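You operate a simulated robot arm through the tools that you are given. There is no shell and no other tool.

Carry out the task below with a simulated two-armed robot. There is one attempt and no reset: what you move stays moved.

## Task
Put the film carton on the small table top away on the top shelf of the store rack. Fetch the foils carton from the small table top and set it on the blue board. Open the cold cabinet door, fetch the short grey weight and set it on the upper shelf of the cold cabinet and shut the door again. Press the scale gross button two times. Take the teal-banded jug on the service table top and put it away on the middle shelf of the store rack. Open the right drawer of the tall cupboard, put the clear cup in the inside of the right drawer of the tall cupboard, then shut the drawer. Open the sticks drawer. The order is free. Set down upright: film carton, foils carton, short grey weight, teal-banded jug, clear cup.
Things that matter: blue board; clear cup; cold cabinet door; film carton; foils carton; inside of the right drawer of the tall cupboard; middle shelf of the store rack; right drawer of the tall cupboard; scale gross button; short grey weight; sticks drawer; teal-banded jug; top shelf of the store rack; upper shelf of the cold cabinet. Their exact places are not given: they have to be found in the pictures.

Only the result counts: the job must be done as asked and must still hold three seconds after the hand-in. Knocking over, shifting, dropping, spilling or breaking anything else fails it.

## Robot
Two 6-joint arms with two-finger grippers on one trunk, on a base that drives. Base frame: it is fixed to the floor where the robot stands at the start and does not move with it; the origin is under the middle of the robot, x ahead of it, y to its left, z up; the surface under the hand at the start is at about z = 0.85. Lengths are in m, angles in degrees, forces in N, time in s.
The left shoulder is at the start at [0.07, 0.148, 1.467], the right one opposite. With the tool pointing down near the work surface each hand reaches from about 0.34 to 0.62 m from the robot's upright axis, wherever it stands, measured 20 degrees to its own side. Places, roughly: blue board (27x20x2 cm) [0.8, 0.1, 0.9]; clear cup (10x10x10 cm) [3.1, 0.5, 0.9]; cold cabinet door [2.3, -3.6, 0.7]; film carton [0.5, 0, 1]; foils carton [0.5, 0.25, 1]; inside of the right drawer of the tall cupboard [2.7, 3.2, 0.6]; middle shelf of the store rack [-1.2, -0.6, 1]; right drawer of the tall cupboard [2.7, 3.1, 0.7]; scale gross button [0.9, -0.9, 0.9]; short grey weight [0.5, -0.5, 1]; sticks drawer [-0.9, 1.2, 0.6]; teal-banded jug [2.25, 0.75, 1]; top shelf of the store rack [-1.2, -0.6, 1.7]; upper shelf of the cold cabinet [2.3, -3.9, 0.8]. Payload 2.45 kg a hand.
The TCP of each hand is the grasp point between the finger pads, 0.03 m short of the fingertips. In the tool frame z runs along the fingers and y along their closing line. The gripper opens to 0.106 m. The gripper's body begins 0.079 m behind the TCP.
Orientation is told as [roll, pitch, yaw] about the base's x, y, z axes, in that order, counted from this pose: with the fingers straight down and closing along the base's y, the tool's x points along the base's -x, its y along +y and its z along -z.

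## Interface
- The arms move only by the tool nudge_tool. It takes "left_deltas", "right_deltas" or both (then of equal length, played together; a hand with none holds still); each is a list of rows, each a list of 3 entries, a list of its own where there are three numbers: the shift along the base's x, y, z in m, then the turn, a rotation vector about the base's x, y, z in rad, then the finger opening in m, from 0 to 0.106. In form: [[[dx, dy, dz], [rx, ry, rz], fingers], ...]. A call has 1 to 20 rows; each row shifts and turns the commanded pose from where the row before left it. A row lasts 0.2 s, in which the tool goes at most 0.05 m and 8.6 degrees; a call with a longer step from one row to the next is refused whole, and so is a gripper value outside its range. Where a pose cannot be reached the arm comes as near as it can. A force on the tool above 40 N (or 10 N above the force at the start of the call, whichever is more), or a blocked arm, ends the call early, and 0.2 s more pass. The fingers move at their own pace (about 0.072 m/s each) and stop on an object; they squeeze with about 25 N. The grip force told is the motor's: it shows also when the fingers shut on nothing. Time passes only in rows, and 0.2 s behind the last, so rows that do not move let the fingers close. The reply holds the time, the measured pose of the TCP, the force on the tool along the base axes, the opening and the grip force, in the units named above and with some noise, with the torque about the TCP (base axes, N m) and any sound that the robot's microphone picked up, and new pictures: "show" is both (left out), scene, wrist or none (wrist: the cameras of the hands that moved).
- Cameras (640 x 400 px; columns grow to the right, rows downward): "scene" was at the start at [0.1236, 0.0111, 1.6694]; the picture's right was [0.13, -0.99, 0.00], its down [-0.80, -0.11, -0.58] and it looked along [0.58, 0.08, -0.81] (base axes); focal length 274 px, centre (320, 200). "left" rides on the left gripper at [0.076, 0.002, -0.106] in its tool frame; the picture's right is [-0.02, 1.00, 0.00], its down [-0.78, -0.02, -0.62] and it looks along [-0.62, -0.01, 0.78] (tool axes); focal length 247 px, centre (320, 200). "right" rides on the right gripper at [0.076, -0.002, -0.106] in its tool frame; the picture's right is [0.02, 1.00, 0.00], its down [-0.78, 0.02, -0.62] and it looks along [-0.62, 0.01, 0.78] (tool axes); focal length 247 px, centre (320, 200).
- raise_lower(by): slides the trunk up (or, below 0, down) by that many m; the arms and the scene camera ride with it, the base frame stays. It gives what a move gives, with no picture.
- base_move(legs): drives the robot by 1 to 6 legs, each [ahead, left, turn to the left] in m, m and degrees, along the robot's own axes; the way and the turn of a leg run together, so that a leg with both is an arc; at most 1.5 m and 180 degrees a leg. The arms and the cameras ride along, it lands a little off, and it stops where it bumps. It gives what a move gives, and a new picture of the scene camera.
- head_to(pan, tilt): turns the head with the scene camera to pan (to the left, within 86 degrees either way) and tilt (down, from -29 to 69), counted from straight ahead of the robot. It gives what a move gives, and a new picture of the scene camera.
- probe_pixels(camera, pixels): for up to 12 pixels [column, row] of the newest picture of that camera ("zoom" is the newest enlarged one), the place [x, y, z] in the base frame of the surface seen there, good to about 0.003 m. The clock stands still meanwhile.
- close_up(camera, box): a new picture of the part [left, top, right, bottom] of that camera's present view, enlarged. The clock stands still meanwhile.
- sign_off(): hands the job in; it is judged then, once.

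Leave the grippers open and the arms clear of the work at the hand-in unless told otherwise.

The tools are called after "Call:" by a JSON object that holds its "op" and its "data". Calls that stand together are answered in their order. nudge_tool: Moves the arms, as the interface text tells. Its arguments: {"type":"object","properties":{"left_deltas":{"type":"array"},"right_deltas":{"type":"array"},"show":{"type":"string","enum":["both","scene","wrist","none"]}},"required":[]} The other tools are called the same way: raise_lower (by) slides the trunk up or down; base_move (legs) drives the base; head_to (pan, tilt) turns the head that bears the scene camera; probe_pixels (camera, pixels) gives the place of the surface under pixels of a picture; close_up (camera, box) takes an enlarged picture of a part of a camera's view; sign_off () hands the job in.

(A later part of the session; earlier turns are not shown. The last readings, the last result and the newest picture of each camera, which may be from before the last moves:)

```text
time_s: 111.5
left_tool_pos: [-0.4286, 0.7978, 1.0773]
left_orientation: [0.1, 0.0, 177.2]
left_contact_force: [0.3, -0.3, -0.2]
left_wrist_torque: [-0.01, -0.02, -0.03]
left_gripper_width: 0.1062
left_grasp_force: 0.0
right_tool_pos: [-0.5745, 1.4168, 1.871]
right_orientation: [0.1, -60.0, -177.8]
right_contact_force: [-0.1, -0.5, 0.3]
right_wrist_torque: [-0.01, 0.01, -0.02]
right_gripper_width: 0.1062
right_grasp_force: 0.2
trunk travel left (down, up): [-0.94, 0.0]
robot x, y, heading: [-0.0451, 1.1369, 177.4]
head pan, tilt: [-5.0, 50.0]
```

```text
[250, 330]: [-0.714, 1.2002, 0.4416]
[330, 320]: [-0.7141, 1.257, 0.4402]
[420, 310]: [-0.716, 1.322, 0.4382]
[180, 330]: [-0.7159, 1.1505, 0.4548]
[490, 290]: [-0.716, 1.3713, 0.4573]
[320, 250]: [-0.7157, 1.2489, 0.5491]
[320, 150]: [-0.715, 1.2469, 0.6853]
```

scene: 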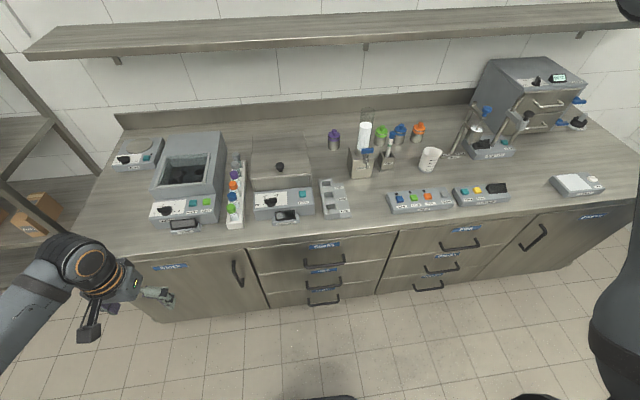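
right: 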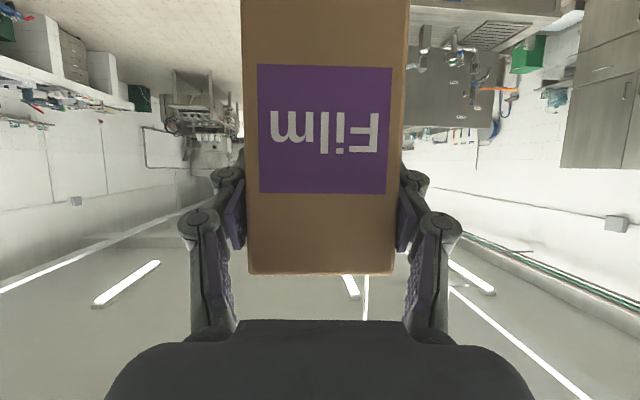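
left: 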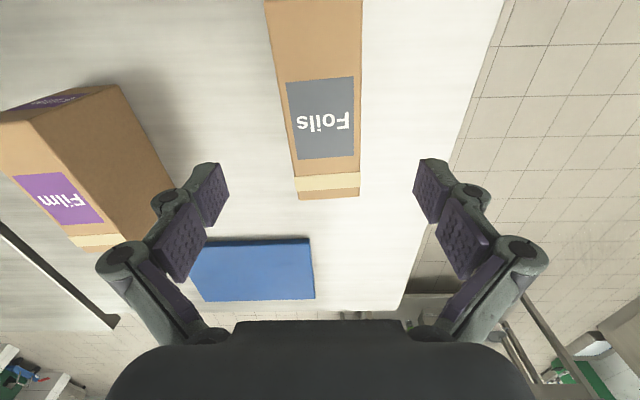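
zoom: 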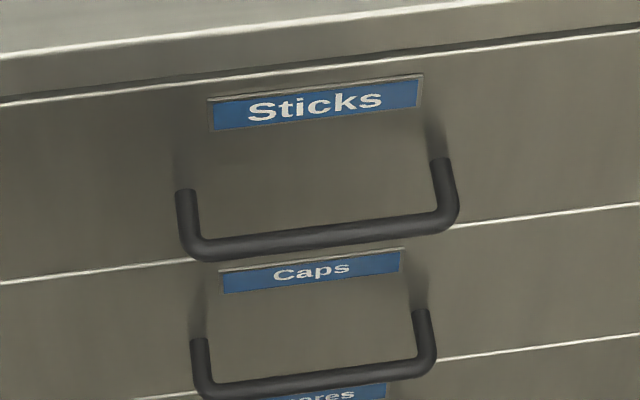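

The drawer front is at x −0.715, and the bar is at x ≈ −0.677, z ≈ 0.659, y 1.17–1.32. I'll take it with the right hand horizontal and the fingers closing vertically. First I'll square up, shift left, back off a bit and lower the trunk.

Call:
{"op": "base_move", "data": {"legs": [[0, 0, 2.7], [-0.12, 0.14, 0]]}}

Call:
{"op": "raise_lower", "data": {"by": -0.55}}

```text
time_s: 113.4
left_tool_pos: [-0.2932, 0.6398, 1.077]
left_orientation: [0.2, 0.0, 180.0]
left_contact_force: [-1.4, -0.2, 0.0]
left_wrist_torque: [-0.01, -0.02, -0.01]
left_gripper_width: 0.1061
left_grasp_force: 0.0
right_tool_pos: [-0.4697, 1.2526, 1.8683]
right_orientation: [0.4, -59.8, -175.3]
right_contact_force: [-0.7, -0.5, -0.5]
right_wrist_torque: [-0.04, -0.02, 0.04]
right_gripper_width: 0.1057
right_grasp_force: 0.0
trunk travel left (down, up): [-0.94, 0.0]
robot x, y, heading: [0.075, 0.9945, 179.9]
head pan, tilt: [-5.0, 50.0]
```

scene: 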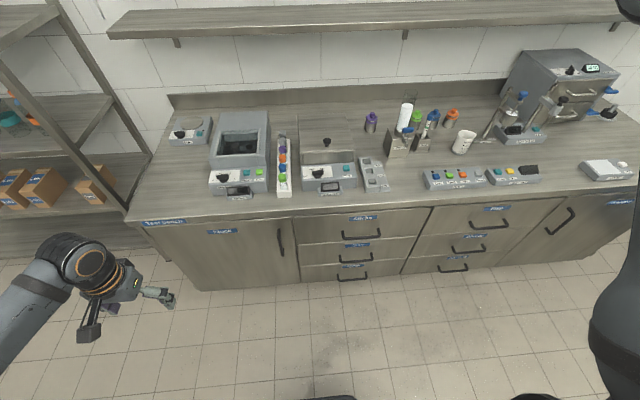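

```text
refused: -0.55 is not a number from -0.4 to 0.4
```

Now I'll lower in two steps, then turn the right tool to horizontal and roll it 90°.

Call:
{"op": "raise_lower", "data": {"by": -0.4}}

Call:
{"op": "raise_lower", "data": {"by": -0.15}}

Call:
{"op": "nudge_tool", "data": {"right_deltas": [[[0, 0, -0.04], [0, 0.131, 0], 0.106], [[0, 0, -0.04], [0, 0.131, 0], 0.106], [[0, 0, -0.04], [0, 0.131, 0], 0.106], [[0, 0, -0.04], [0, 0.131, 0], 0.106], [[0, 0, -0.04], [0, 0, -0.082], 0.106], [[0, 0, -0.04], [0, 0, 0], 0.106], [[0, 0, -0.04], [0, 0, 0], 0.106], [[0, 0, -0.04], [0, 0, 0], 0.106], [[0, 0, 0], [0, 0, 0], 0.106]], "show": "none"}}

```text
time_s: 117.2
left_tool_pos: [-0.2908, 0.6371, 0.6765]
left_orientation: [0.1, -0.1, 180.0]
left_contact_force: [-0.5, 0.1, -0.4]
left_wrist_torque: [-0.02, 0.01, -0.01]
left_gripper_width: 0.1059
left_grasp_force: 0.1
right_tool_pos: [-0.4675, 1.2494, 1.47]
right_orientation: [0.2, -60.0, -175.1]
right_contact_force: [-1.4, 0.1, 0.6]
right_wrist_torque: [-0.03, -0.01, 0.0]
right_gripper_width: 0.1058
right_grasp_force: 0.0
trunk travel left (down, up): [-0.54, 0.4]
robot x, y, heading: [0.0785, 0.9932, 179.9]
head pan, tilt: [-5.0, 50.0]
```

```text
time_s: 119.0
left_tool_pos: [-0.2903, 0.6371, 0.5278]
left_orientation: [0.1, 0.1, 180.0]
left_contact_force: [0.0, 0.3, -0.2]
left_wrist_torque: [-0.03, 0.01, -0.04]
left_gripper_width: 0.1062
left_grasp_force: 0.1
right_tool_pos: [-0.467, 1.2485, 1.32]
right_orientation: [0.1, -60.0, -175.1]
right_contact_force: [-0.6, -0.1, 0.7]
right_wrist_torque: [-0.03, 0.01, 0.0]
right_gripper_width: 0.1057
right_grasp_force: 0.0
trunk travel left (down, up): [-0.39, 0.55]
robot x, y, heading: [0.0765, 0.9943, 179.8]
head pan, tilt: [-5.0, 50.0]
```

```text
time_s: 121.0
left_tool_pos: [-0.2904, 0.6366, 0.5263]
left_orientation: [0.0, -0.1, 179.9]
left_contact_force: [0.7, 0.6, 0.1]
left_wrist_torque: [-0.01, 0.02, -0.01]
left_gripper_width: 0.106
left_grasp_force: 0.1
right_tool_pos: [-0.4751, 1.25, 1.0055]
right_orientation: [-88.5, -87.5, -92.0]
right_contact_force: [-0.4, 0.0, 0.1]
right_wrist_torque: [0.01, 0.02, -0.02]
right_gripper_width: 0.1059
right_grasp_force: 0.1
right hand out of reach, approached as far as the arm can: row 1
trunk travel left (down, up): [-0.39, 0.55]
robot x, y, heading: [0.0747, 0.9892, 179.9]
head pan, tilt: [-5.0, 50.0]
```

The tool is horizontal. Now I'll roll 90° about base x while lowering to handle height.

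Call:
{"op": "nudge_tool", "data": {"right_deltas": [[[0, 0, -0.03], [0.143, 0, 0], 0.106], [[0, 0, -0.03], [0.143, 0, 0], 0.106], [[0, 0, -0.03], [0.143, 0, 0], 0.106], [[0, 0, -0.03], [0.143, 0, 0], 0.106], [[0, 0, -0.03], [0.143, 0, 0], 0.106], [[0, 0, -0.03], [0.143, 0, 0], 0.106], [[0, 0, -0.03], [0.143, 0, 0], 0.106], [[0, 0, -0.03], [0.143, 0, 0], 0.106], [[0, 0, -0.03], [0.143, 0, 0], 0.106], [[0, 0, -0.03], [0.143, 0, 0], 0.106], [[0, 0, -0.03], [0.141, 0, 0], 0.106], [[0, 0, 0], [0, 0, 0], 0.106]]}}

```text
time_s: 123.6
left_tool_pos: [-0.2895, 0.6376, 0.5266]
left_orientation: [0.1, -0.1, 180.0]
left_contact_force: [0.2, -0.3, 0.5]
left_wrist_torque: [-0.03, 0.0, 0.01]
left_gripper_width: 0.106
left_grasp_force: 0.1
right_tool_pos: [-0.4752, 1.2493, 0.6727]
right_orientation: [-90.2, 2.6, -90.0]
right_contact_force: [-0.3, -0.3, -0.1]
right_wrist_torque: [0.02, -0.03, -0.02]
right_gripper_width: 0.1061
right_grasp_force: 0.0
trunk travel left (down, up): [-0.39, 0.55]
robot x, y, heading: [0.0758, 0.9943, 179.9]
head pan, tilt: [-5.0, 50.0]
```

scene: 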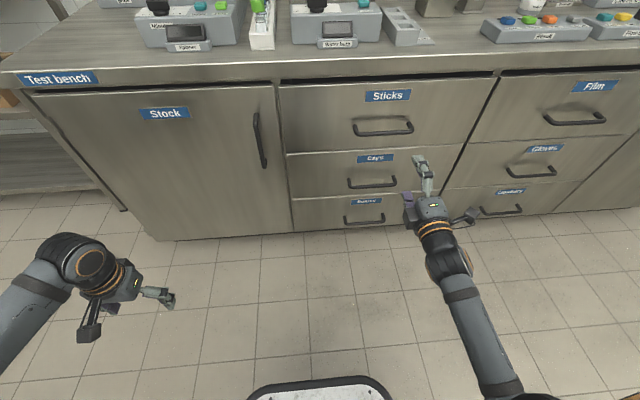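
right: 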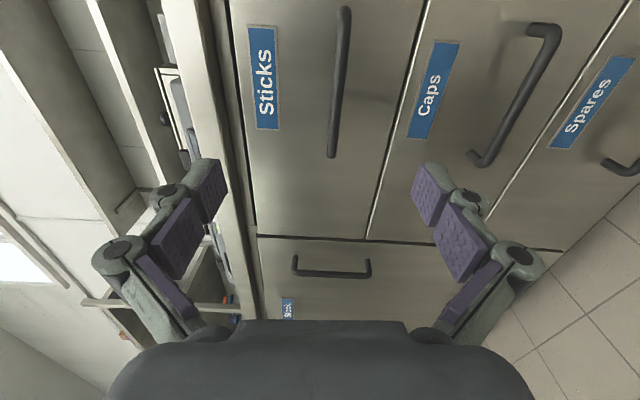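

The view is clear now. I'll probe the handle bar precisely.

Call:
{"op": "probe_pixels", "data": {"camera": "scene", "pixels": [[360, 134], [375, 133], [385, 133], [400, 132], [408, 130], [385, 140], [385, 115]]}}

Call:
{"op": "probe_pixels", "data": {"camera": "right", "pixels": [[344, 20], [340, 60], [336, 100], [333, 145], [260, 80], [300, 200]]}}

```text
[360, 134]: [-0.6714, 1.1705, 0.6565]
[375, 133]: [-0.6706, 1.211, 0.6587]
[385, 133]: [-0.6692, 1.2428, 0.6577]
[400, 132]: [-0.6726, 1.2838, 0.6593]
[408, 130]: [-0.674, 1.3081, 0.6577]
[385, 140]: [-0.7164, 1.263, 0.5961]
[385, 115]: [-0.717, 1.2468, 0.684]
```

```text
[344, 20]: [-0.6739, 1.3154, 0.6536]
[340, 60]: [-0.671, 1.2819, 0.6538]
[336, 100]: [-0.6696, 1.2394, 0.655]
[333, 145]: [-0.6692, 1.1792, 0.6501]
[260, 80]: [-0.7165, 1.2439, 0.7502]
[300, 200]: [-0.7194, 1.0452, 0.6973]
```

The bar is centred at about (−0.676, 1.245, 0.655). I'll advance with the fingers at 6 cm opening, then close.

Call:
{"op": "nudge_tool", "data": {"right_deltas": [[[-0.045, -0.002, -0.009], [0, 0, 0], 0.06], [[-0.045, -0.002, -0.009], [0, 0, 0], 0.06], [[-0.045, 0, 0], [0, 0, 0], 0.06], [[-0.04, 0, 0], [0, 0, 0], 0.06], [[-0.02, 0, 0], [0, 0, 0], 0.06], [[0, 0, 0], [0, 0, 0], 0.06], [[0, 0, 0], [0, 0, 0], 0.0], [[0, 0, 0], [0, 0, 0], 0.0], [[0, 0, 0], [0, 0, 0], 0.0], [[0, 0, 0], [0, 0, 0], 0.0]]}}

```text
time_s: 125.8
left_tool_pos: [-0.2916, 0.6374, 0.526]
left_orientation: [0.2, 0.3, 180.0]
left_contact_force: [0.2, -0.1, -0.6]
left_wrist_torque: [-0.01, -0.01, 0.02]
left_gripper_width: 0.1059
left_grasp_force: 0.0
right_tool_pos: [-0.6708, 1.2473, 0.6528]
right_orientation: [-89.6, 2.3, -89.9]
right_contact_force: [8.6, -4.6, -24.7]
right_wrist_torque: [-0.97, -0.21, 0.06]
right_gripper_width: 0.0132
right_grasp_force: 39.1
trunk travel left (down, up): [-0.39, 0.55]
robot x, y, heading: [0.0726, 0.9899, 179.7]
head pan, tilt: [-5.0, 50.0]
```

scene: 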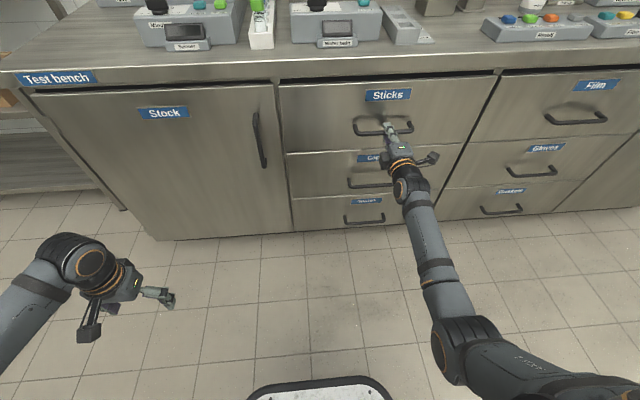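
right: 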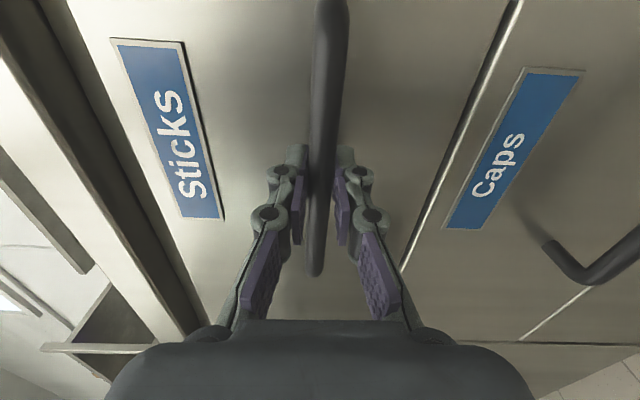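

The handle is gripped (13 mm), with a downward preload of 25 N. I'll ease the hand down 3 mm and start pulling toward +x.

Call:
{"op": "nudge_tool", "data": {"right_deltas": [[[0, 0, -0.003], [0, 0, 0], 0.0], [[0.01, 0, 0], [0, 0, 0], 0.0], [[0.02, 0, 0], [0, 0, 0], 0.0], [[0.02, 0, 0], [0, 0, 0], 0.0], [[0.02, 0, 0], [0, 0, 0], 0.0]]}}

```text
time_s: 127.0
left_tool_pos: [-0.2913, 0.6378, 0.5274]
left_orientation: [0.1, 0.1, 180.0]
left_contact_force: [-0.4, 0.5, 0.4]
left_wrist_torque: [-0.01, 0.0, 0.03]
left_gripper_width: 0.106
left_grasp_force: 0.0
right_tool_pos: [-0.5993, 1.2473, 0.6532]
right_orientation: [-90.2, 2.4, -90.0]
right_contact_force: [2.6, 0.6, -9.0]
right_wrist_torque: [-0.95, -0.03, 0.34]
right_gripper_width: 0.0132
right_grasp_force: 39.7
trunk travel left (down, up): [-0.39, 0.55]
robot x, y, heading: [0.0735, 0.9915, 180.1]
head pan, tilt: [-5.0, 50.0]
```

scene: 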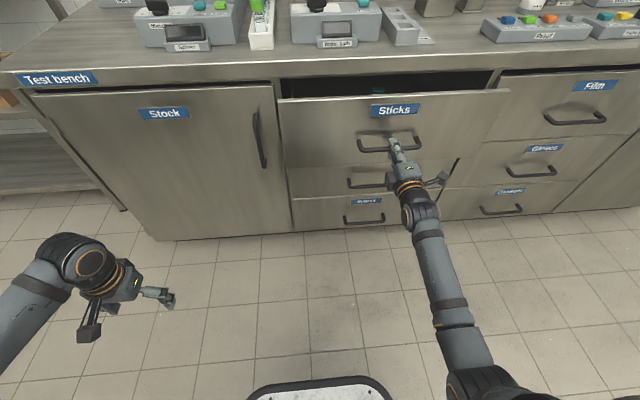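
right: 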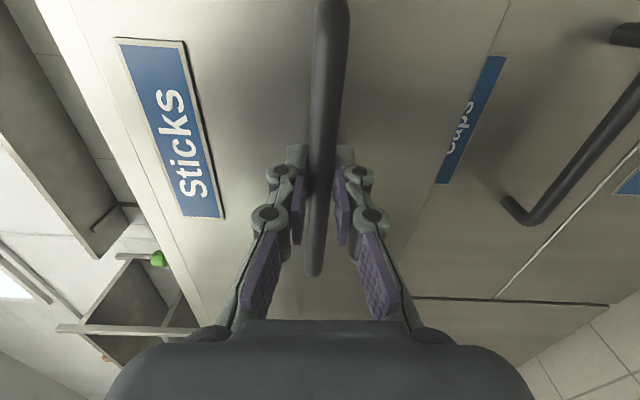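

The drawer slides out freely. I'll keep pulling.

Call:
{"op": "nudge_tool", "data": {"right_deltas": [[[0.025, 0, 0], [0, 0, 0], 0.0], [[0.025, 0, 0], [0, 0, 0], 0.0], [[0.025, 0, 0], [0, 0, 0], 0.0], [[0.025, 0, 0], [0, 0, 0], 0.0], [[0.025, 0, 0], [0, 0, 0], 0.0], [[0.025, 0, 0], [0, 0, 0], 0.0]], "show": "scene"}}

```text
time_s: 128.4
left_tool_pos: [-0.2926, 0.6369, 0.5262]
left_orientation: [0.1, 0.0, -180.0]
left_contact_force: [0.2, 1.0, -0.5]
left_wrist_torque: [0.02, -0.04, -0.02]
left_gripper_width: 0.1061
left_grasp_force: 0.1
right_tool_pos: [-0.4514, 1.2477, 0.6538]
right_orientation: [-90.2, 2.4, -90.0]
right_contact_force: [1.3, -12.9, -18.8]
right_wrist_torque: [-0.93, -0.17, 0.36]
right_gripper_width: 0.0131
right_grasp_force: 40.1
trunk travel left (down, up): [-0.39, 0.55]
robot x, y, heading: [0.0746, 0.9933, 180.1]
head pan, tilt: [-5.0, 50.0]
```

scene: 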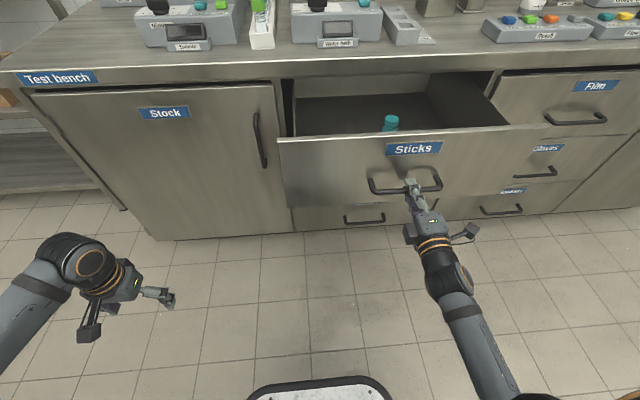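

It's open about 22 cm. I'll pull roughly another 10 cm by backing the base.

Call:
{"op": "base_move", "data": {"legs": [[-0.1, 0, 0]]}}

```text
time_s: 129.6
left_tool_pos: [-0.1913, 0.6358, 0.526]
left_orientation: [0.1, 0.1, -180.0]
left_contact_force: [0.1, 0.4, 0.8]
left_wrist_torque: [-0.04, -0.01, 0.01]
left_gripper_width: 0.106
left_grasp_force: 0.1
right_tool_pos: [-0.354, 1.2464, 0.6531]
right_orientation: [-90.0, 2.4, -89.9]
right_contact_force: [0.3, -15.3, -23.0]
right_wrist_torque: [-0.89, -0.17, -0.05]
right_gripper_width: 0.0133
right_grasp_force: 39.7
trunk travel left (down, up): [-0.39, 0.55]
robot x, y, heading: [0.1752, 0.9931, 180.0]
head pan, tilt: [-5.0, 50.0]
```

scene: 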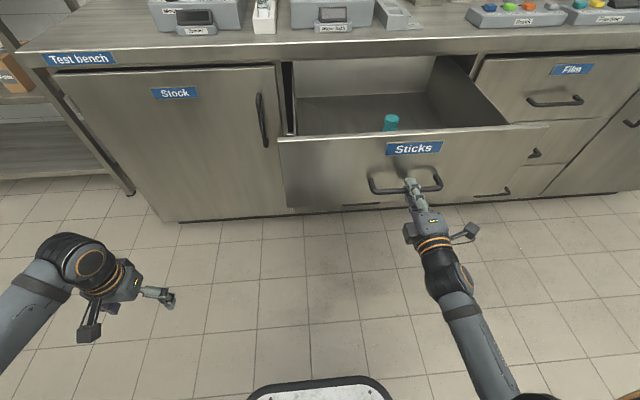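

Open about 32 cm. I'll pull a little more with the arm (force-guarded) to see if the drawer has more travel.

Call:
{"op": "nudge_tool", "data": {"right_deltas": [[[0.02, 0, 0], [0, 0, 0], 0.0], [[0.02, 0, 0], [0, 0, 0], 0.0], [[0.02, 0, 0], [0, 0, 0], 0.0], [[0.02, 0, 0], [0, 0, 0], 0.0]], "show": "scene"}}

```text
time_s: 130.6
left_tool_pos: [-0.1919, 0.6363, 0.5272]
left_orientation: [0.1, 0.1, -179.8]
left_contact_force: [-0.1, -0.2, -0.4]
left_wrist_torque: [-0.01, 0.01, -0.03]
left_gripper_width: 0.1061
left_grasp_force: 0.2
right_tool_pos: [-0.2729, 1.2463, 0.6533]
right_orientation: [-89.9, 2.2, -90.0]
right_contact_force: [3.2, -10.0, -25.7]
right_wrist_torque: [-0.96, -0.22, -0.07]
right_gripper_width: 0.0129
right_grasp_force: 40.0
trunk travel left (down, up): [-0.39, 0.55]
robot x, y, heading: [0.1748, 0.9907, -180.3]
head pan, tilt: [-5.0, 50.0]
```

scene: 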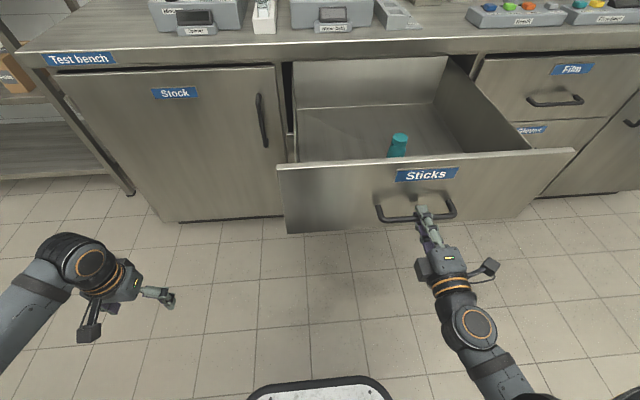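

It's open about 40 cm, which is ample. I'll release and back away straight.

Call:
{"op": "nudge_tool", "data": {"right_deltas": [[[0, 0, 0], [0, 0, 0], 0.05], [[0, 0, 0], [0, 0, 0], 0.05], [[0, 0, 0], [0, 0, 0], 0.05]], "show": "none"}}

Call:
{"op": "base_move", "data": {"legs": [[-0.25, 0, 0]]}}

```text
time_s: 131.3
left_tool_pos: [-0.1902, 0.6367, 0.5268]
left_orientation: [0.1, -0.1, -180.0]
left_contact_force: [-0.7, 0.5, 0.7]
left_wrist_torque: [0.02, -0.01, 0.03]
left_gripper_width: 0.1064
left_grasp_force: 0.0
right_tool_pos: [-0.2725, 1.246, 0.657]
right_orientation: [-90.2, 2.3, -90.1]
right_contact_force: [0.0, -0.6, -0.6]
right_wrist_torque: [0.0, -0.01, -0.02]
right_gripper_width: 0.0501
right_grasp_force: 0.1
trunk travel left (down, up): [-0.39, 0.55]
robot x, y, heading: [0.1784, 0.9961, 180.0]
head pan, tilt: [-5.0, 50.0]
```

```text
time_s: 133.2
left_tool_pos: [0.0595, 0.6375, 0.5278]
left_orientation: [0.0, -0.1, 179.8]
left_contact_force: [0.5, -0.8, -0.2]
left_wrist_torque: [0.03, -0.01, 0.01]
left_gripper_width: 0.106
left_grasp_force: 0.1
right_tool_pos: [-0.0211, 1.2475, 0.6566]
right_orientation: [-90.1, 2.3, -90.2]
right_contact_force: [0.2, 1.1, -1.0]
right_wrist_torque: [0.02, -0.06, 0.03]
right_gripper_width: 0.05
right_grasp_force: 0.0
trunk travel left (down, up): [-0.39, 0.55]
robot x, y, heading: [0.4215, 0.9939, 179.6]
head pan, tilt: [-5.0, 50.0]
```

scene: 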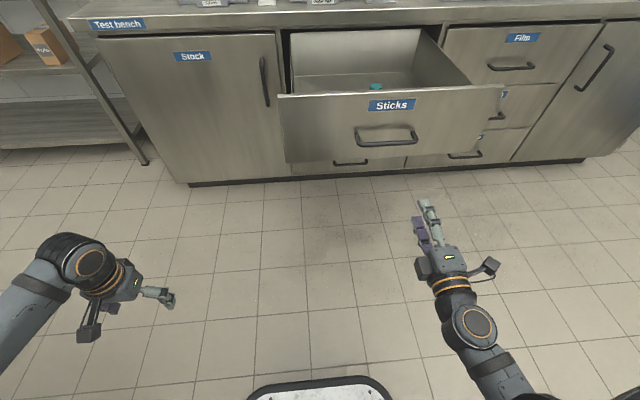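

Sticks drawer done. Now I'll raise the trunk again and bring the right hand back to tool-down in this free area.

Call:
{"op": "raise_lower", "data": {"by": 0.4}}

Call:
{"op": "raise_lower", "data": {"by": 0.15}}

Call:
{"op": "nudge_tool", "data": {"right_deltas": [[[-0.01, 0, 0], [-0.143, 0, 0], 0.106], [[-0.01, 0, 0], [-0.143, 0, 0], 0.106], [[-0.01, 0, 0], [-0.143, 0, 0], 0.106], [[-0.01, 0, 0], [-0.143, 0, 0], 0.106], [[-0.01, 0, 0], [-0.143, 0, 0], 0.106], [[-0.01, 0, 0], [-0.143, 0, 0], 0.106], [[-0.01, 0, 0], [-0.143, 0, 0], 0.106], [[-0.01, 0, 0], [-0.143, 0, 0], 0.106], [[0, 0, 0], [-0.143, 0, 0], 0.106], [[0, 0, 0], [-0.143, 0, 0], 0.106], [[0, 0, 0], [-0.141, 0, 0], 0.106]], "show": "none"}}

Call:
{"op": "nudge_tool", "data": {"right_deltas": [[[0, 0, 0], [0, -0.143, 0], 0.106], [[0, 0, 0], [0, -0.143, 0], 0.106], [[0, 0, 0], [0, -0.143, 0], 0.106], [[0, 0, 0], [0, -0.143, 0], 0.106], [[0, 0, -0.01], [0, -0.143, 0], 0.106], [[0, 0, -0.01], [0, -0.143, 0], 0.106], [[0, 0, -0.01], [0, -0.143, 0], 0.106], [[0, 0, -0.01], [0, -0.143, 0], 0.106], [[0, 0, -0.01], [0, -0.143, 0], 0.106], [[0, 0, -0.01], [0, -0.143, 0], 0.106], [[0, 0, 0], [0, -0.12, 0], 0.106]], "show": "wrist"}}

```text
time_s: 137.0
left_tool_pos: [0.0579, 0.6372, 0.9272]
left_orientation: [0.0, 0.0, 179.9]
left_contact_force: [0.0, 0.2, -0.2]
left_wrist_torque: [0.01, 0.01, -0.02]
left_gripper_width: 0.1061
left_grasp_force: 0.0
right_tool_pos: [-0.0214, 1.2469, 1.0576]
right_orientation: [-90.1, 2.4, -90.2]
right_contact_force: [0.4, -0.3, 0.0]
right_wrist_torque: [-0.02, 0.03, 0.0]
right_gripper_width: 0.05
right_grasp_force: 0.0
trunk travel left (down, up): [-0.79, 0.15]
robot x, y, heading: [0.4244, 0.9935, 180.1]
head pan, tilt: [-5.0, 50.0]
```

```text
time_s: 138.8
left_tool_pos: [0.0595, 0.6374, 1.078]
left_orientation: [0.0, 0.1, 179.9]
left_contact_force: [0.5, -1.2, 0.5]
left_wrist_torque: [0.02, 0.01, -0.01]
left_gripper_width: 0.1064
left_grasp_force: 0.0
right_tool_pos: [-0.0192, 1.2479, 1.2072]
right_orientation: [-90.3, 2.3, -90.3]
right_contact_force: [0.7, -0.1, 0.6]
right_wrist_torque: [-0.04, 0.0, 0.01]
right_gripper_width: 0.0499
right_grasp_force: 0.1
trunk travel left (down, up): [-0.94, 0.0]
robot x, y, heading: [0.4257, 0.9905, 179.9]
head pan, tilt: [-5.0, 50.0]
```

```text
time_s: 141.2
left_tool_pos: [0.0584, 0.6375, 1.0769]
left_orientation: [0.0, 0.0, 179.8]
left_contact_force: [-0.5, -1.0, 0.5]
left_wrist_torque: [0.01, 0.0, 0.03]
left_gripper_width: 0.1061
left_grasp_force: 0.0
right_tool_pos: [-0.0996, 1.2477, 1.2079]
right_orientation: [-83.8, -87.8, -96.4]
right_contact_force: [-0.1, 0.3, 0.0]
right_wrist_torque: [0.02, 0.0, 0.01]
right_gripper_width: 0.1062
right_grasp_force: 0.2
trunk travel left (down, up): [-0.94, 0.0]
robot x, y, heading: [0.4228, 0.9935, 179.9]
head pan, tilt: [-5.0, 50.0]
```

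```text
time_s: 143.6
left_tool_pos: [0.0557, 0.6383, 1.0767]
left_orientation: [0.1, 0.2, 180.0]
left_contact_force: [-0.3, -0.3, 0.5]
left_wrist_torque: [0.0, -0.05, -0.02]
left_gripper_width: 0.106
left_grasp_force: 0.2
right_tool_pos: [-0.118, 1.252, 1.1184]
right_orientation: [-0.2, -0.8, -177.5]
right_contact_force: [-0.5, 0.2, -0.4]
right_wrist_torque: [0.03, -0.03, -0.04]
right_gripper_width: 0.1062
right_grasp_force: 0.0
right hand out of reach, approached as far as the arm can: row 10, 11
trunk travel left (down, up): [-0.94, 0.0]
robot x, y, heading: [0.422, 0.9898, 180.0]
head pan, tilt: [-5.0, 50.0]
```

right: 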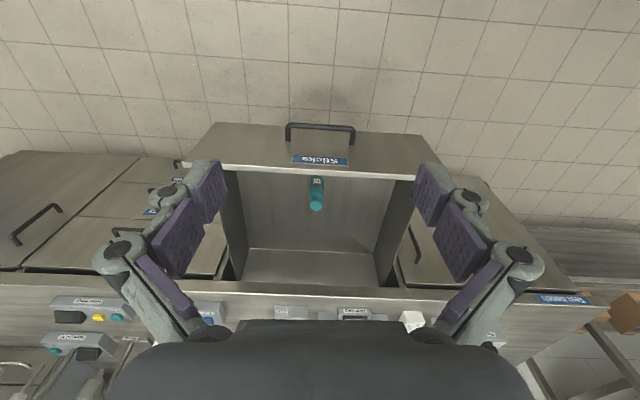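

Both hands are tool-down. Next I'll drive round back to the near side of the small table, avoiding the open drawer.

Call:
{"op": "base_move", "data": {"legs": [[0.52, 0.45, 0], [0, 0.5, 0], [0, 0, 90], [0, 0, 90]]}}

Call:
{"op": "head_to", "data": {"pan": 10, "tilt": 55}}

```text
time_s: 157.4
left_tool_pos: [0.2862, 0.3985, 1.0768]
left_orientation: [0.0, 0.0, -2.3]
left_contact_force: [0.2, 0.1, 0.7]
left_wrist_torque: [-0.02, 0.0, -0.04]
left_gripper_width: 0.1063
left_grasp_force: 0.1
right_tool_pos: [0.4383, -0.2216, 1.1202]
right_orientation: [-0.3, -1.1, 0.2]
right_contact_force: [0.1, 0.6, -0.7]
right_wrist_torque: [-0.03, -0.04, 0.0]
right_gripper_width: 0.1059
right_grasp_force: 0.0
trunk travel left (down, up): [-0.94, 0.0]
robot x, y, heading: [-0.0945, 0.0593, -2.3]
head pan, tilt: [-5.0, 50.0]
```

scene: 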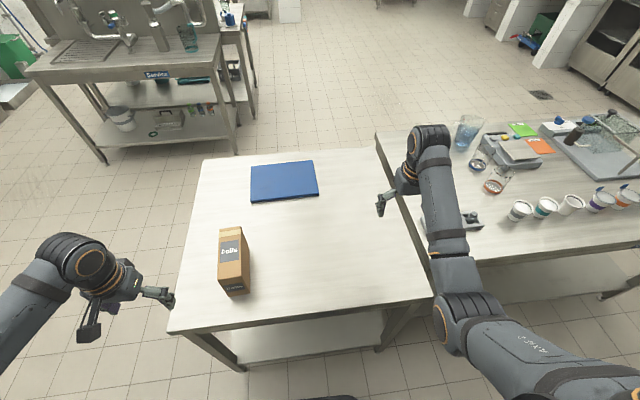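

```text
time_s: 158.1
left_tool_pos: [0.286, 0.399, 1.0779]
left_orientation: [0.2, 0.0, -2.4]
left_contact_force: [-0.1, -0.5, -0.1]
left_wrist_torque: [0.0, 0.03, 0.02]
left_gripper_width: 0.1061
left_grasp_force: 0.0
right_tool_pos: [0.4383, -0.2208, 1.1203]
right_orientation: [-0.3, -1.1, 0.2]
right_contact_force: [-0.1, 0.5, -0.7]
right_wrist_torque: [0.0, 0.04, -0.01]
right_gripper_width: 0.106
right_grasp_force: 0.1
trunk travel left (down, up): [-0.94, 0.0]
robot x, y, heading: [-0.0894, 0.0556, -2.6]
head pan, tilt: [10.0, 55.0]
```

scene: 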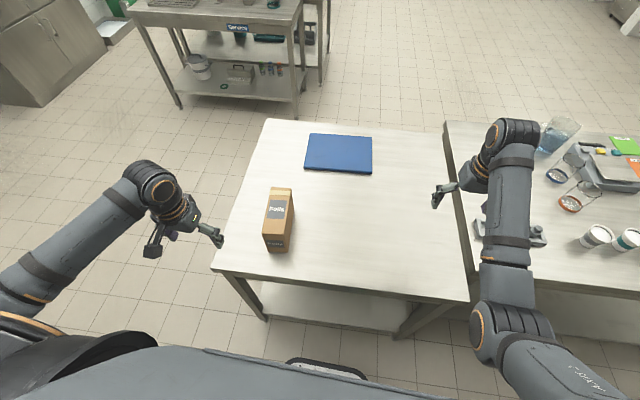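

Call:
{"op": "probe_pixels", "data": {"camera": "scene", "pixels": [[271, 190], [289, 190], [265, 233], [285, 235], [268, 210], [289, 210], [268, 238], [282, 238]]}}

Call:
{"op": "nudge_tool", "data": {"left_deltas": [[[0.035, -0.03, 0], [0, 0, 0.095], 0.106], [[0.035, -0.03, 0], [0, 0, 0], 0.106], [[0.035, -0.03, 0], [0, 0, 0], 0.106], [[0.035, -0.03, 0], [0, 0, 0], 0.106], [[0.034, -0.026, 0], [0, 0, 0], 0.106], [[0, 0, 0], [0, 0, 0], 0.106]]}}

```text
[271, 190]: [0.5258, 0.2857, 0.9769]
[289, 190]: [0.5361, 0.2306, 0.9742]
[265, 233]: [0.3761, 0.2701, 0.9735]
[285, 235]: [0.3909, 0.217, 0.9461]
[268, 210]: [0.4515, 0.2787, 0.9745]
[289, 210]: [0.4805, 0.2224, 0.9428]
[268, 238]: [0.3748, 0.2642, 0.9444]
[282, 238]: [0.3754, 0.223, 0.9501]
```

```text
time_s: 159.5
left_tool_pos: [0.4605, 0.2506, 1.0784]
left_orientation: [0.1, -0.1, 3.0]
left_contact_force: [0.7, -0.3, -0.3]
left_wrist_torque: [0.0, 0.0, 0.02]
left_gripper_width: 0.1057
left_grasp_force: 0.1
right_tool_pos: [0.4368, -0.2206, 1.1207]
right_orientation: [-0.3, -1.2, 0.3]
right_contact_force: [0.7, -0.6, 0.4]
right_wrist_torque: [0.0, 0.0, 0.01]
right_gripper_width: 0.1061
right_grasp_force: 0.2
trunk travel left (down, up): [-0.94, 0.0]
robot x, y, heading: [-0.0925, 0.0572, -2.5]
head pan, tilt: [10.0, 55.0]
```

scene: 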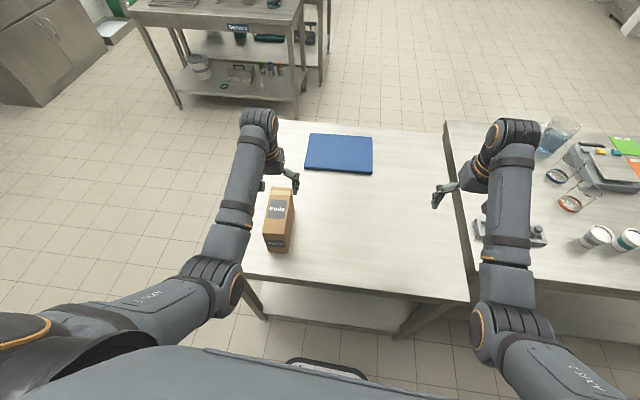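
left: 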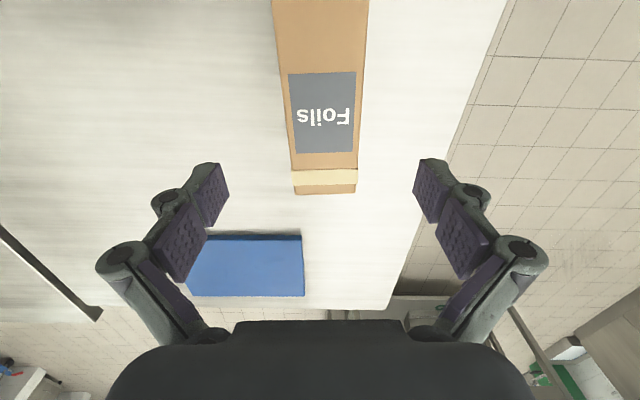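

Aligned over the carton (centre ≈ 0.46, 0.252). I'll descend to z 0.94 (fingers 6.5 cm onto the carton) and close.

Call:
{"op": "nudge_tool", "data": {"left_deltas": [[[0, 0.001, -0.04], [0, 0, 0.008], 0.106], [[0, 0, -0.04], [0, 0, 0], 0.106], [[0, 0, -0.04], [0, 0, 0], 0.106], [[0, 0, -0.018], [0, 0, 0], 0.106], [[0, 0, 0], [0, 0, 0], 0.106], [[0, 0, 0], [0, 0, 0], 0.04], [[0, 0, 0], [0, 0, 0], 0.04], [[0, 0, 0], [0, 0, 0], 0.04], [[0, 0, 0], [0, 0, 0], 0.04]]}}

```text
time_s: 161.5
left_tool_pos: [0.4611, 0.2523, 0.94]
left_orientation: [0.1, 0.1, 3.5]
left_contact_force: [-0.7, 1.8, 1.7]
left_wrist_torque: [0.29, -0.05, 0.04]
left_gripper_width: 0.0655
left_grasp_force: 25.1
right_tool_pos: [0.4376, -0.2213, 1.1199]
right_orientation: [-0.3, -1.1, 0.2]
right_contact_force: [-0.5, 0.1, 0.2]
right_wrist_torque: [0.03, 0.01, -0.01]
right_gripper_width: 0.106
right_grasp_force: 0.1
trunk travel left (down, up): [-0.94, 0.0]
robot x, y, heading: [-0.0946, 0.0585, -2.3]
head pan, tilt: [10.0, 55.0]
```

scene: 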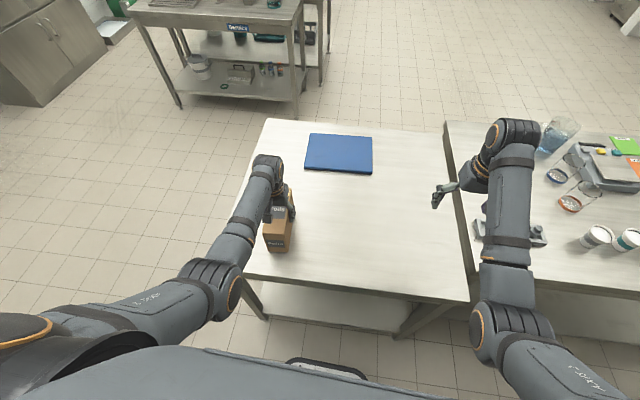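
left: 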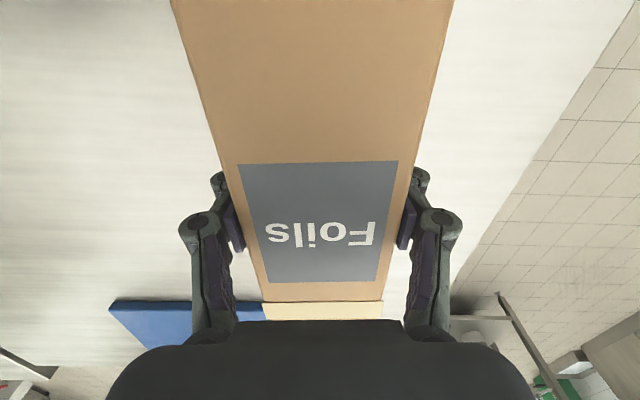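

Gripped. I'll lift the carton to about z 1.10.

Call:
{"op": "nudge_tool", "data": {"left_deltas": [[[0, 0, 0.01], [0, 0, 0], 0.04], [[0, 0, 0.03], [0, 0, 0], 0.04], [[0, 0, 0.04], [0, 0, 0], 0.04], [[0, 0, 0.04], [0, 0, 0], 0.04], [[0, 0, 0.03], [0, 0, 0], 0.04], [[0, 0, 0], [0, 0, 0], 0.04]], "show": "wrist"}}

Call:
{"op": "head_to", "data": {"pan": 10, "tilt": 25}}

Call:
{"op": "probe_pixels", "data": {"camera": "scene", "pixels": [[140, 215], [260, 215], [150, 290], [290, 300], [200, 225], [300, 200], [240, 180], [310, 230]]}}

```text
time_s: 162.9
left_tool_pos: [0.4608, 0.2567, 1.0868]
left_orientation: [0.1, 0.0, 3.5]
left_contact_force: [0.7, 0.3, -3.0]
left_wrist_torque: [-0.03, -0.01, 0.01]
left_gripper_width: 0.0654
left_grasp_force: 24.8
right_tool_pos: [0.4383, -0.2206, 1.1198]
right_orientation: [-0.2, -1.0, 0.2]
right_contact_force: [0.5, -0.2, 0.3]
right_wrist_torque: [0.03, 0.0, 0.01]
right_gripper_width: 0.106
right_grasp_force: 0.1
trunk travel left (down, up): [-0.94, 0.0]
robot x, y, heading: [-0.0945, 0.0573, -2.4]
head pan, tilt: [10.0, 55.0]
```

left: 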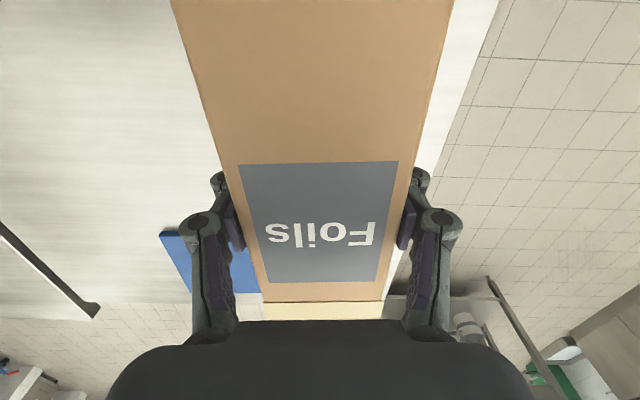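

```text
time_s: 163.9
left_tool_pos: [0.4608, 0.2562, 1.0847]
left_orientation: [0.0, 0.0, 3.7]
left_contact_force: [-0.4, 0.3, -2.6]
left_wrist_torque: [-0.02, 0.02, 0.01]
left_gripper_width: 0.0656
left_grasp_force: 25.1
right_tool_pos: [0.4381, -0.2215, 1.1196]
right_orientation: [-0.3, -1.0, 0.2]
right_contact_force: [-0.8, -0.8, -0.2]
right_wrist_torque: [0.0, -0.02, 0.04]
right_gripper_width: 0.1059
right_grasp_force: 0.1
trunk travel left (down, up): [-0.94, 0.0]
robot x, y, heading: [-0.0927, 0.0597, -2.4]
head pan, tilt: [10.0, 25.0]
```

scene: 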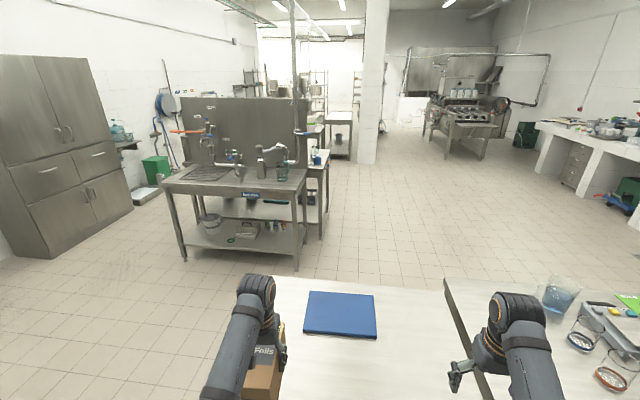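

```text
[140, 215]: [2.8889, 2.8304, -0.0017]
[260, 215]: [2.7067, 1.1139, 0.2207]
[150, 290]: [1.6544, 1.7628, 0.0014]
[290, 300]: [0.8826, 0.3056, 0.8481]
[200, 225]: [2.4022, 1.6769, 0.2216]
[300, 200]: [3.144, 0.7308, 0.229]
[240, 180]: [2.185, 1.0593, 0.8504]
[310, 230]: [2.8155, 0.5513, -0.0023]
```

The gap between the tables (x ≈ 1.02 to 2.0) is wide enough. I'll drive round: strafe left, then diagonally forward past the table corner.

Call:
{"op": "base_move", "data": {"legs": [[0, 0, 2.4], [0, 0.55, 0], [0.6, 0.45, 0]]}}

```text
time_s: 171.1
left_tool_pos: [1.069, 1.2602, 1.0864]
left_orientation: [0.0, -0.1, 4.6]
left_contact_force: [0.9, -0.4, -2.8]
left_wrist_torque: [0.01, -0.05, 0.01]
left_gripper_width: 0.0655
left_grasp_force: 24.8
right_tool_pos: [1.0535, 0.7836, 1.1196]
right_orientation: [-0.3, -1.1, 1.2]
right_contact_force: [-0.1, 0.3, 0.2]
right_wrist_torque: [0.04, 0.02, 0.01]
right_gripper_width: 0.1061
right_grasp_force: 0.0
trunk travel left (down, up): [-0.94, 0.0]
robot x, y, heading: [0.5208, 1.0554, -1.5]
head pan, tilt: [10.0, 25.0]
```

scene: 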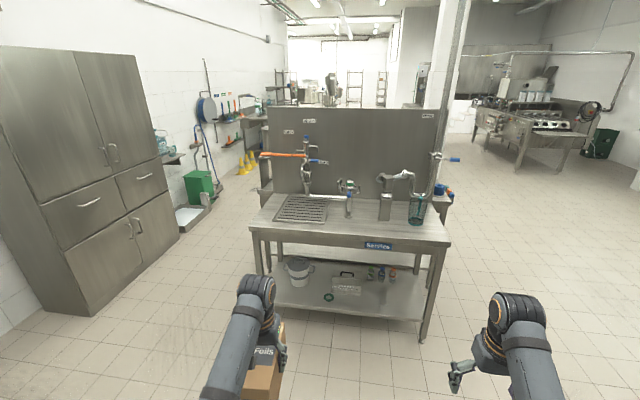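

Turning right 90°, strafing along to the far side, driving forward and turning right again to face the board from the far side.

Call:
{"op": "base_move", "data": {"legs": [[0, 0, -88.5], [0, 0.95, 0], [0.72, 0, 0], [0, 0, -90]]}}

Call:
{"op": "head_to", "data": {"pan": 10, "tilt": 55}}

```text
time_s: 187.4
left_tool_pos: [0.9817, 0.1195, 1.086]
left_orientation: [0.1, 0.0, -172.9]
left_contact_force: [-0.5, -0.4, -2.3]
left_wrist_torque: [0.02, 0.0, -0.01]
left_gripper_width: 0.0655
left_grasp_force: 25.0
right_tool_pos: [0.9752, 0.5953, 1.12]
right_orientation: [-0.2, -0.9, -176.3]
right_contact_force: [0.1, -1.0, 0.0]
right_wrist_torque: [-0.03, -0.03, -0.02]
right_gripper_width: 0.1059
right_grasp_force: 0.0
trunk travel left (down, up): [-0.94, 0.0]
robot x, y, heading: [1.5236, 0.348, -178.8]
head pan, tilt: [10.0, 25.0]
```

scene: 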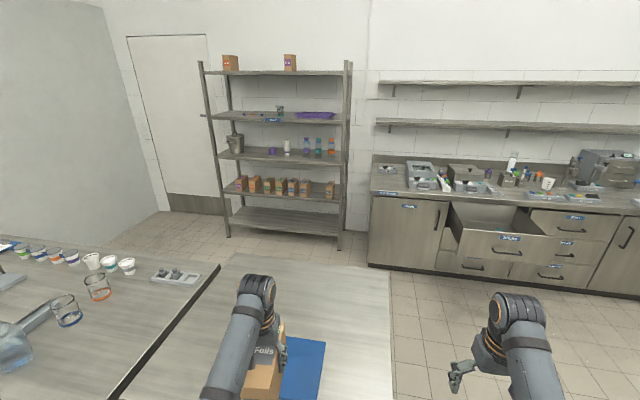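

```text
time_s: 188.3
left_tool_pos: [0.9815, 0.1187, 1.0863]
left_orientation: [0.1, 0.0, -172.9]
left_contact_force: [0.8, -0.1, -2.7]
left_wrist_torque: [0.02, -0.01, 0.03]
left_gripper_width: 0.0654
left_grasp_force: 24.8
right_tool_pos: [0.9754, 0.596, 1.1202]
right_orientation: [-0.4, -1.1, -176.3]
right_contact_force: [-0.9, 0.2, 0.3]
right_wrist_torque: [0.02, 0.0, -0.01]
right_gripper_width: 0.1062
right_grasp_force: 0.0
trunk travel left (down, up): [-0.94, 0.0]
robot x, y, heading: [1.5226, 0.3508, -178.9]
head pan, tilt: [10.0, 55.0]
```

scene: 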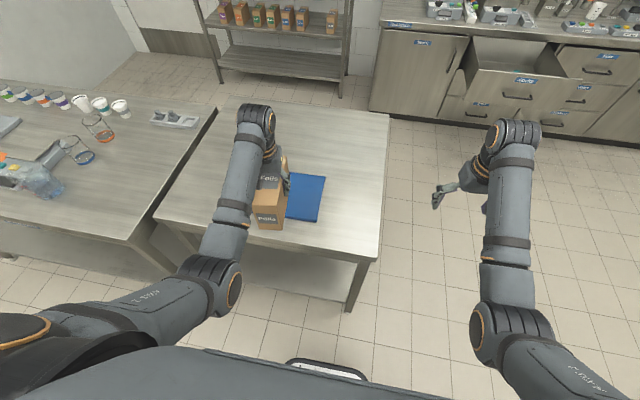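

The hand with the carton is at (0.98, 0.12), and the board's centre is at about (0.836, 0.095). I'll drive ahead 9 cm and then measure the board again.

Call:
{"op": "base_move", "data": {"legs": [[0.09, 0, 0]]}}

Call:
{"op": "nudge_tool", "data": {"left_deltas": [[[0.0, 0.0, 0], [0, 0, -0.082], 0.04], [[0, 0, 0], [0, 0, 0], 0.04]]}}

```text
time_s: 189.4
left_tool_pos: [0.8983, 0.116, 1.0886]
left_orientation: [0.1, -0.3, -172.9]
left_contact_force: [1.1, -0.7, -2.0]
left_wrist_torque: [-0.03, 0.05, -0.03]
left_gripper_width: 0.0658
left_grasp_force: 25.0
right_tool_pos: [0.8918, 0.593, 1.123]
right_orientation: [-0.3, -1.3, -176.2]
right_contact_force: [1.0, -0.3, 0.6]
right_wrist_torque: [-0.04, 0.03, -0.02]
right_gripper_width: 0.1059
right_grasp_force: 0.0
trunk travel left (down, up): [-0.94, 0.0]
robot x, y, heading: [1.4277, 0.3507, -179.2]
head pan, tilt: [10.0, 55.0]
```

scene: 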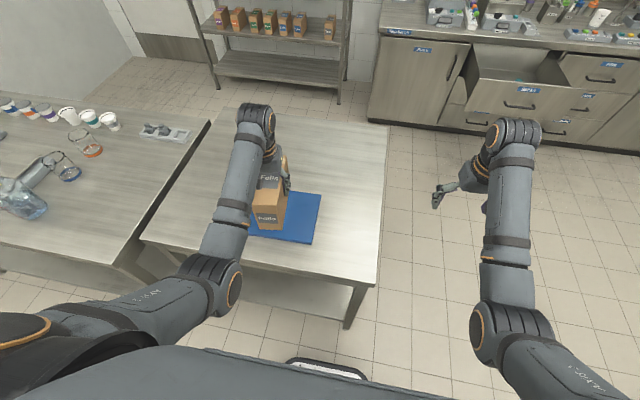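

```text
time_s: 190.0
left_tool_pos: [0.896, 0.1176, 1.0872]
left_orientation: [0.2, 0.0, -177.7]
left_contact_force: [1.0, 1.0, -3.2]
left_wrist_torque: [0.01, 0.0, 0.0]
left_gripper_width: 0.0654
left_grasp_force: 24.7
right_tool_pos: [0.8896, 0.5945, 1.121]
right_orientation: [-0.3, -1.2, -176.2]
right_contact_force: [0.3, -0.4, 0.2]
right_wrist_torque: [-0.01, 0.0, 0.02]
right_gripper_width: 0.1059
right_grasp_force: 0.1
trunk travel left (down, up): [-0.94, 0.0]
robot x, y, heading: [1.4362, 0.3462, -178.9]
head pan, tilt: [10.0, 55.0]
```

scene: 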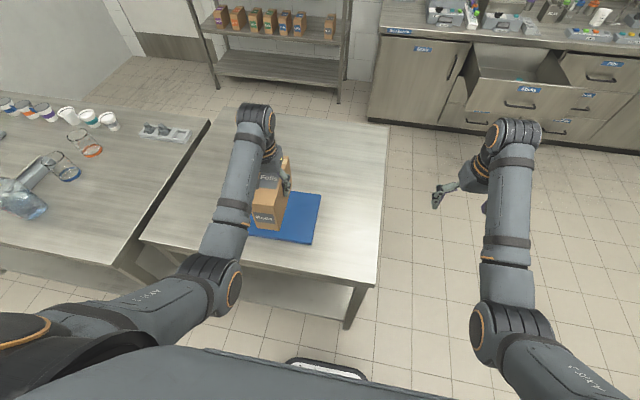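
left: 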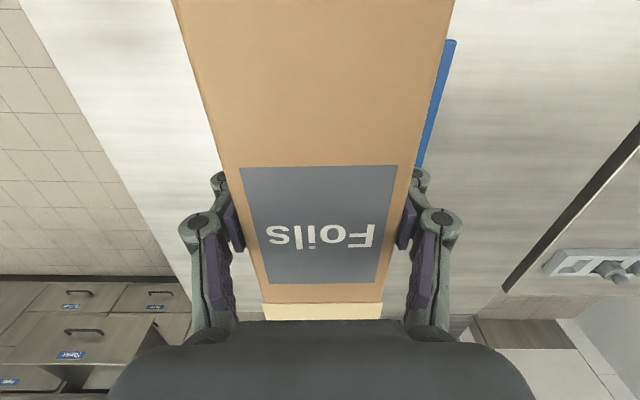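

Call:
{"op": "probe_pixels", "data": {"camera": "scene", "pixels": [[320, 196], [310, 241], [302, 195], [290, 240], [255, 235], [318, 215], [258, 205], [285, 205], [268, 225], [256, 225], [282, 225], [270, 190]]}}

Call:
{"op": "probe_pixels", "data": {"camera": "left", "pixels": [[452, 42], [420, 165], [443, 80], [430, 120], [260, 20], [320, 280], [330, 298], [200, 60], [450, 20]]}}

```text
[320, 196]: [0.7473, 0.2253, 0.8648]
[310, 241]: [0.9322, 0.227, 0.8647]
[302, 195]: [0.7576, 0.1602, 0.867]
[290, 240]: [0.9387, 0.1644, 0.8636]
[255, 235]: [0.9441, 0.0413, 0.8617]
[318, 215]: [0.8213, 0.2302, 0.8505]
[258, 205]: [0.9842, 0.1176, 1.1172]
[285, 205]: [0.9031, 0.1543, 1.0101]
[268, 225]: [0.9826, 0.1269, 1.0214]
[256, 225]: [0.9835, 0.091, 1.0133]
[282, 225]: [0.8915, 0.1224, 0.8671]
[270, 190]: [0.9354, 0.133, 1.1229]
```

```text
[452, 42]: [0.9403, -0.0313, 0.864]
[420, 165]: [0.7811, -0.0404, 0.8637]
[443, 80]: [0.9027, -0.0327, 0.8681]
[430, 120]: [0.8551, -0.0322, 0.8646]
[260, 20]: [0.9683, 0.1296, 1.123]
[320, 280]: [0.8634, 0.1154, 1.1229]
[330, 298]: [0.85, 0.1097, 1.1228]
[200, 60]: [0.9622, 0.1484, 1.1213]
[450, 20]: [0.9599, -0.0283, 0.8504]
```

Board top is z 0.865, x 0.74–0.94, y −0.04–0.228. I'll move the carton over its centre and lower it to just above, then check.

Call:
{"op": "nudge_tool", "data": {"left_deltas": [[[-0.03, -0.01, 0], [0, 0, 0], 0.04], [[-0.029, -0.008, 0], [0, 0, 0], 0.04], [[0, 0, -0.04], [0, 0, 0], 0.04], [[0, 0, -0.04], [0, 0, 0], 0.04], [[0, 0, -0.035], [0, 0, 0], 0.04], [[0, 0, 0], [0, 0, 0], 0.04]]}}

Call:
{"op": "probe_pixels", "data": {"camera": "left", "pixels": [[260, 20], [330, 298]]}}

```text
time_s: 191.4
left_tool_pos: [0.8358, 0.0992, 0.9707]
left_orientation: [0.1, 0.0, -177.5]
left_contact_force: [-0.7, -0.4, -2.6]
left_wrist_torque: [0.02, 0.03, 0.03]
left_gripper_width: 0.0658
left_grasp_force: 25.3
right_tool_pos: [0.8868, 0.5941, 1.1195]
right_orientation: [-0.1, -1.0, -176.2]
right_contact_force: [0.3, -0.2, 0.4]
right_wrist_torque: [-0.04, 0.0, -0.02]
right_gripper_width: 0.1058
right_grasp_force: 0.1
trunk travel left (down, up): [-0.94, 0.0]
robot x, y, heading: [1.4376, 0.3502, -178.9]
head pan, tilt: [10.0, 55.0]
```

scene: 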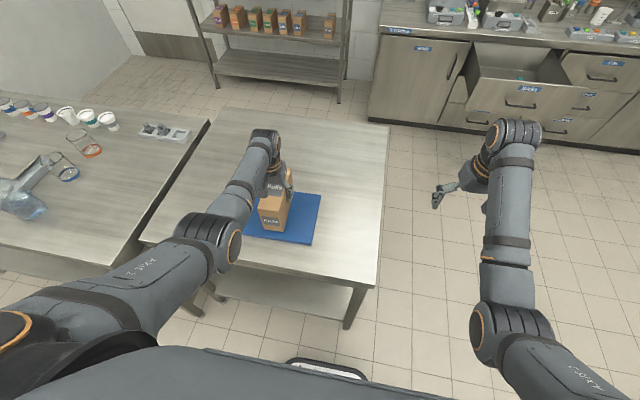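
left: 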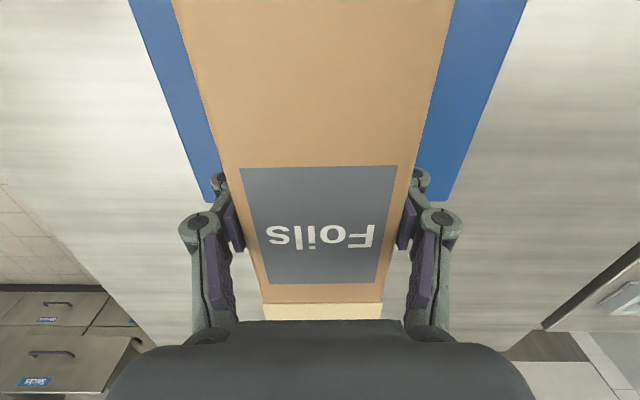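

```text
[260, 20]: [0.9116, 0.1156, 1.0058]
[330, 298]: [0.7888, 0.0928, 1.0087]
```

Centred over the board. I'll lower slowly to contact.

Call:
{"op": "nudge_tool", "data": {"left_deltas": [[[0, 0, -0.007], [0, 0, 0], 0.04], [[0, 0, -0.003], [0, 0, 0], 0.04], [[0, 0, -0.002], [0, 0, 0], 0.04], [[0, 0, 0], [0, 0, 0], 0.04]], "show": "none"}}

Call:
{"op": "nudge_tool", "data": {"left_deltas": [[[0, 0, -0.002], [0, 0, 0], 0.04], [[0, 0, 0], [0, 0, 0], 0.04]], "show": "none"}}

```text
time_s: 192.4
left_tool_pos: [0.8349, 0.0981, 0.9591]
left_orientation: [0.1, 0.1, -177.5]
left_contact_force: [-0.5, 0.2, -3.5]
left_wrist_torque: [0.0, -0.01, -0.03]
left_gripper_width: 0.0658
left_grasp_force: 24.8
right_tool_pos: [0.8871, 0.5949, 1.1195]
right_orientation: [-0.3, -1.1, -176.1]
right_contact_force: [-0.1, -0.2, 0.5]
right_wrist_torque: [0.02, 0.01, -0.04]
right_gripper_width: 0.106
right_grasp_force: 0.1
trunk travel left (down, up): [-0.94, 0.0]
robot x, y, heading: [1.4333, 0.3491, -178.7]
head pan, tilt: [10.0, 55.0]
```

```text
time_s: 193.0
left_tool_pos: [0.8354, 0.0988, 0.9559]
left_orientation: [0.0, 0.0, -177.6]
left_contact_force: [0.2, -0.3, -1.9]
left_wrist_torque: [-0.02, 0.03, 0.0]
left_gripper_width: 0.0656
left_grasp_force: 24.6
right_tool_pos: [0.8859, 0.5932, 1.1196]
right_orientation: [-0.2, -1.0, -176.3]
right_contact_force: [0.1, 0.5, 0.7]
right_wrist_torque: [-0.02, 0.0, 0.02]
right_gripper_width: 0.1059
right_grasp_force: 0.0
trunk travel left (down, up): [-0.94, 0.0]
robot x, y, heading: [1.4316, 0.3484, -179.0]
head pan, tilt: [10.0, 55.0]
```

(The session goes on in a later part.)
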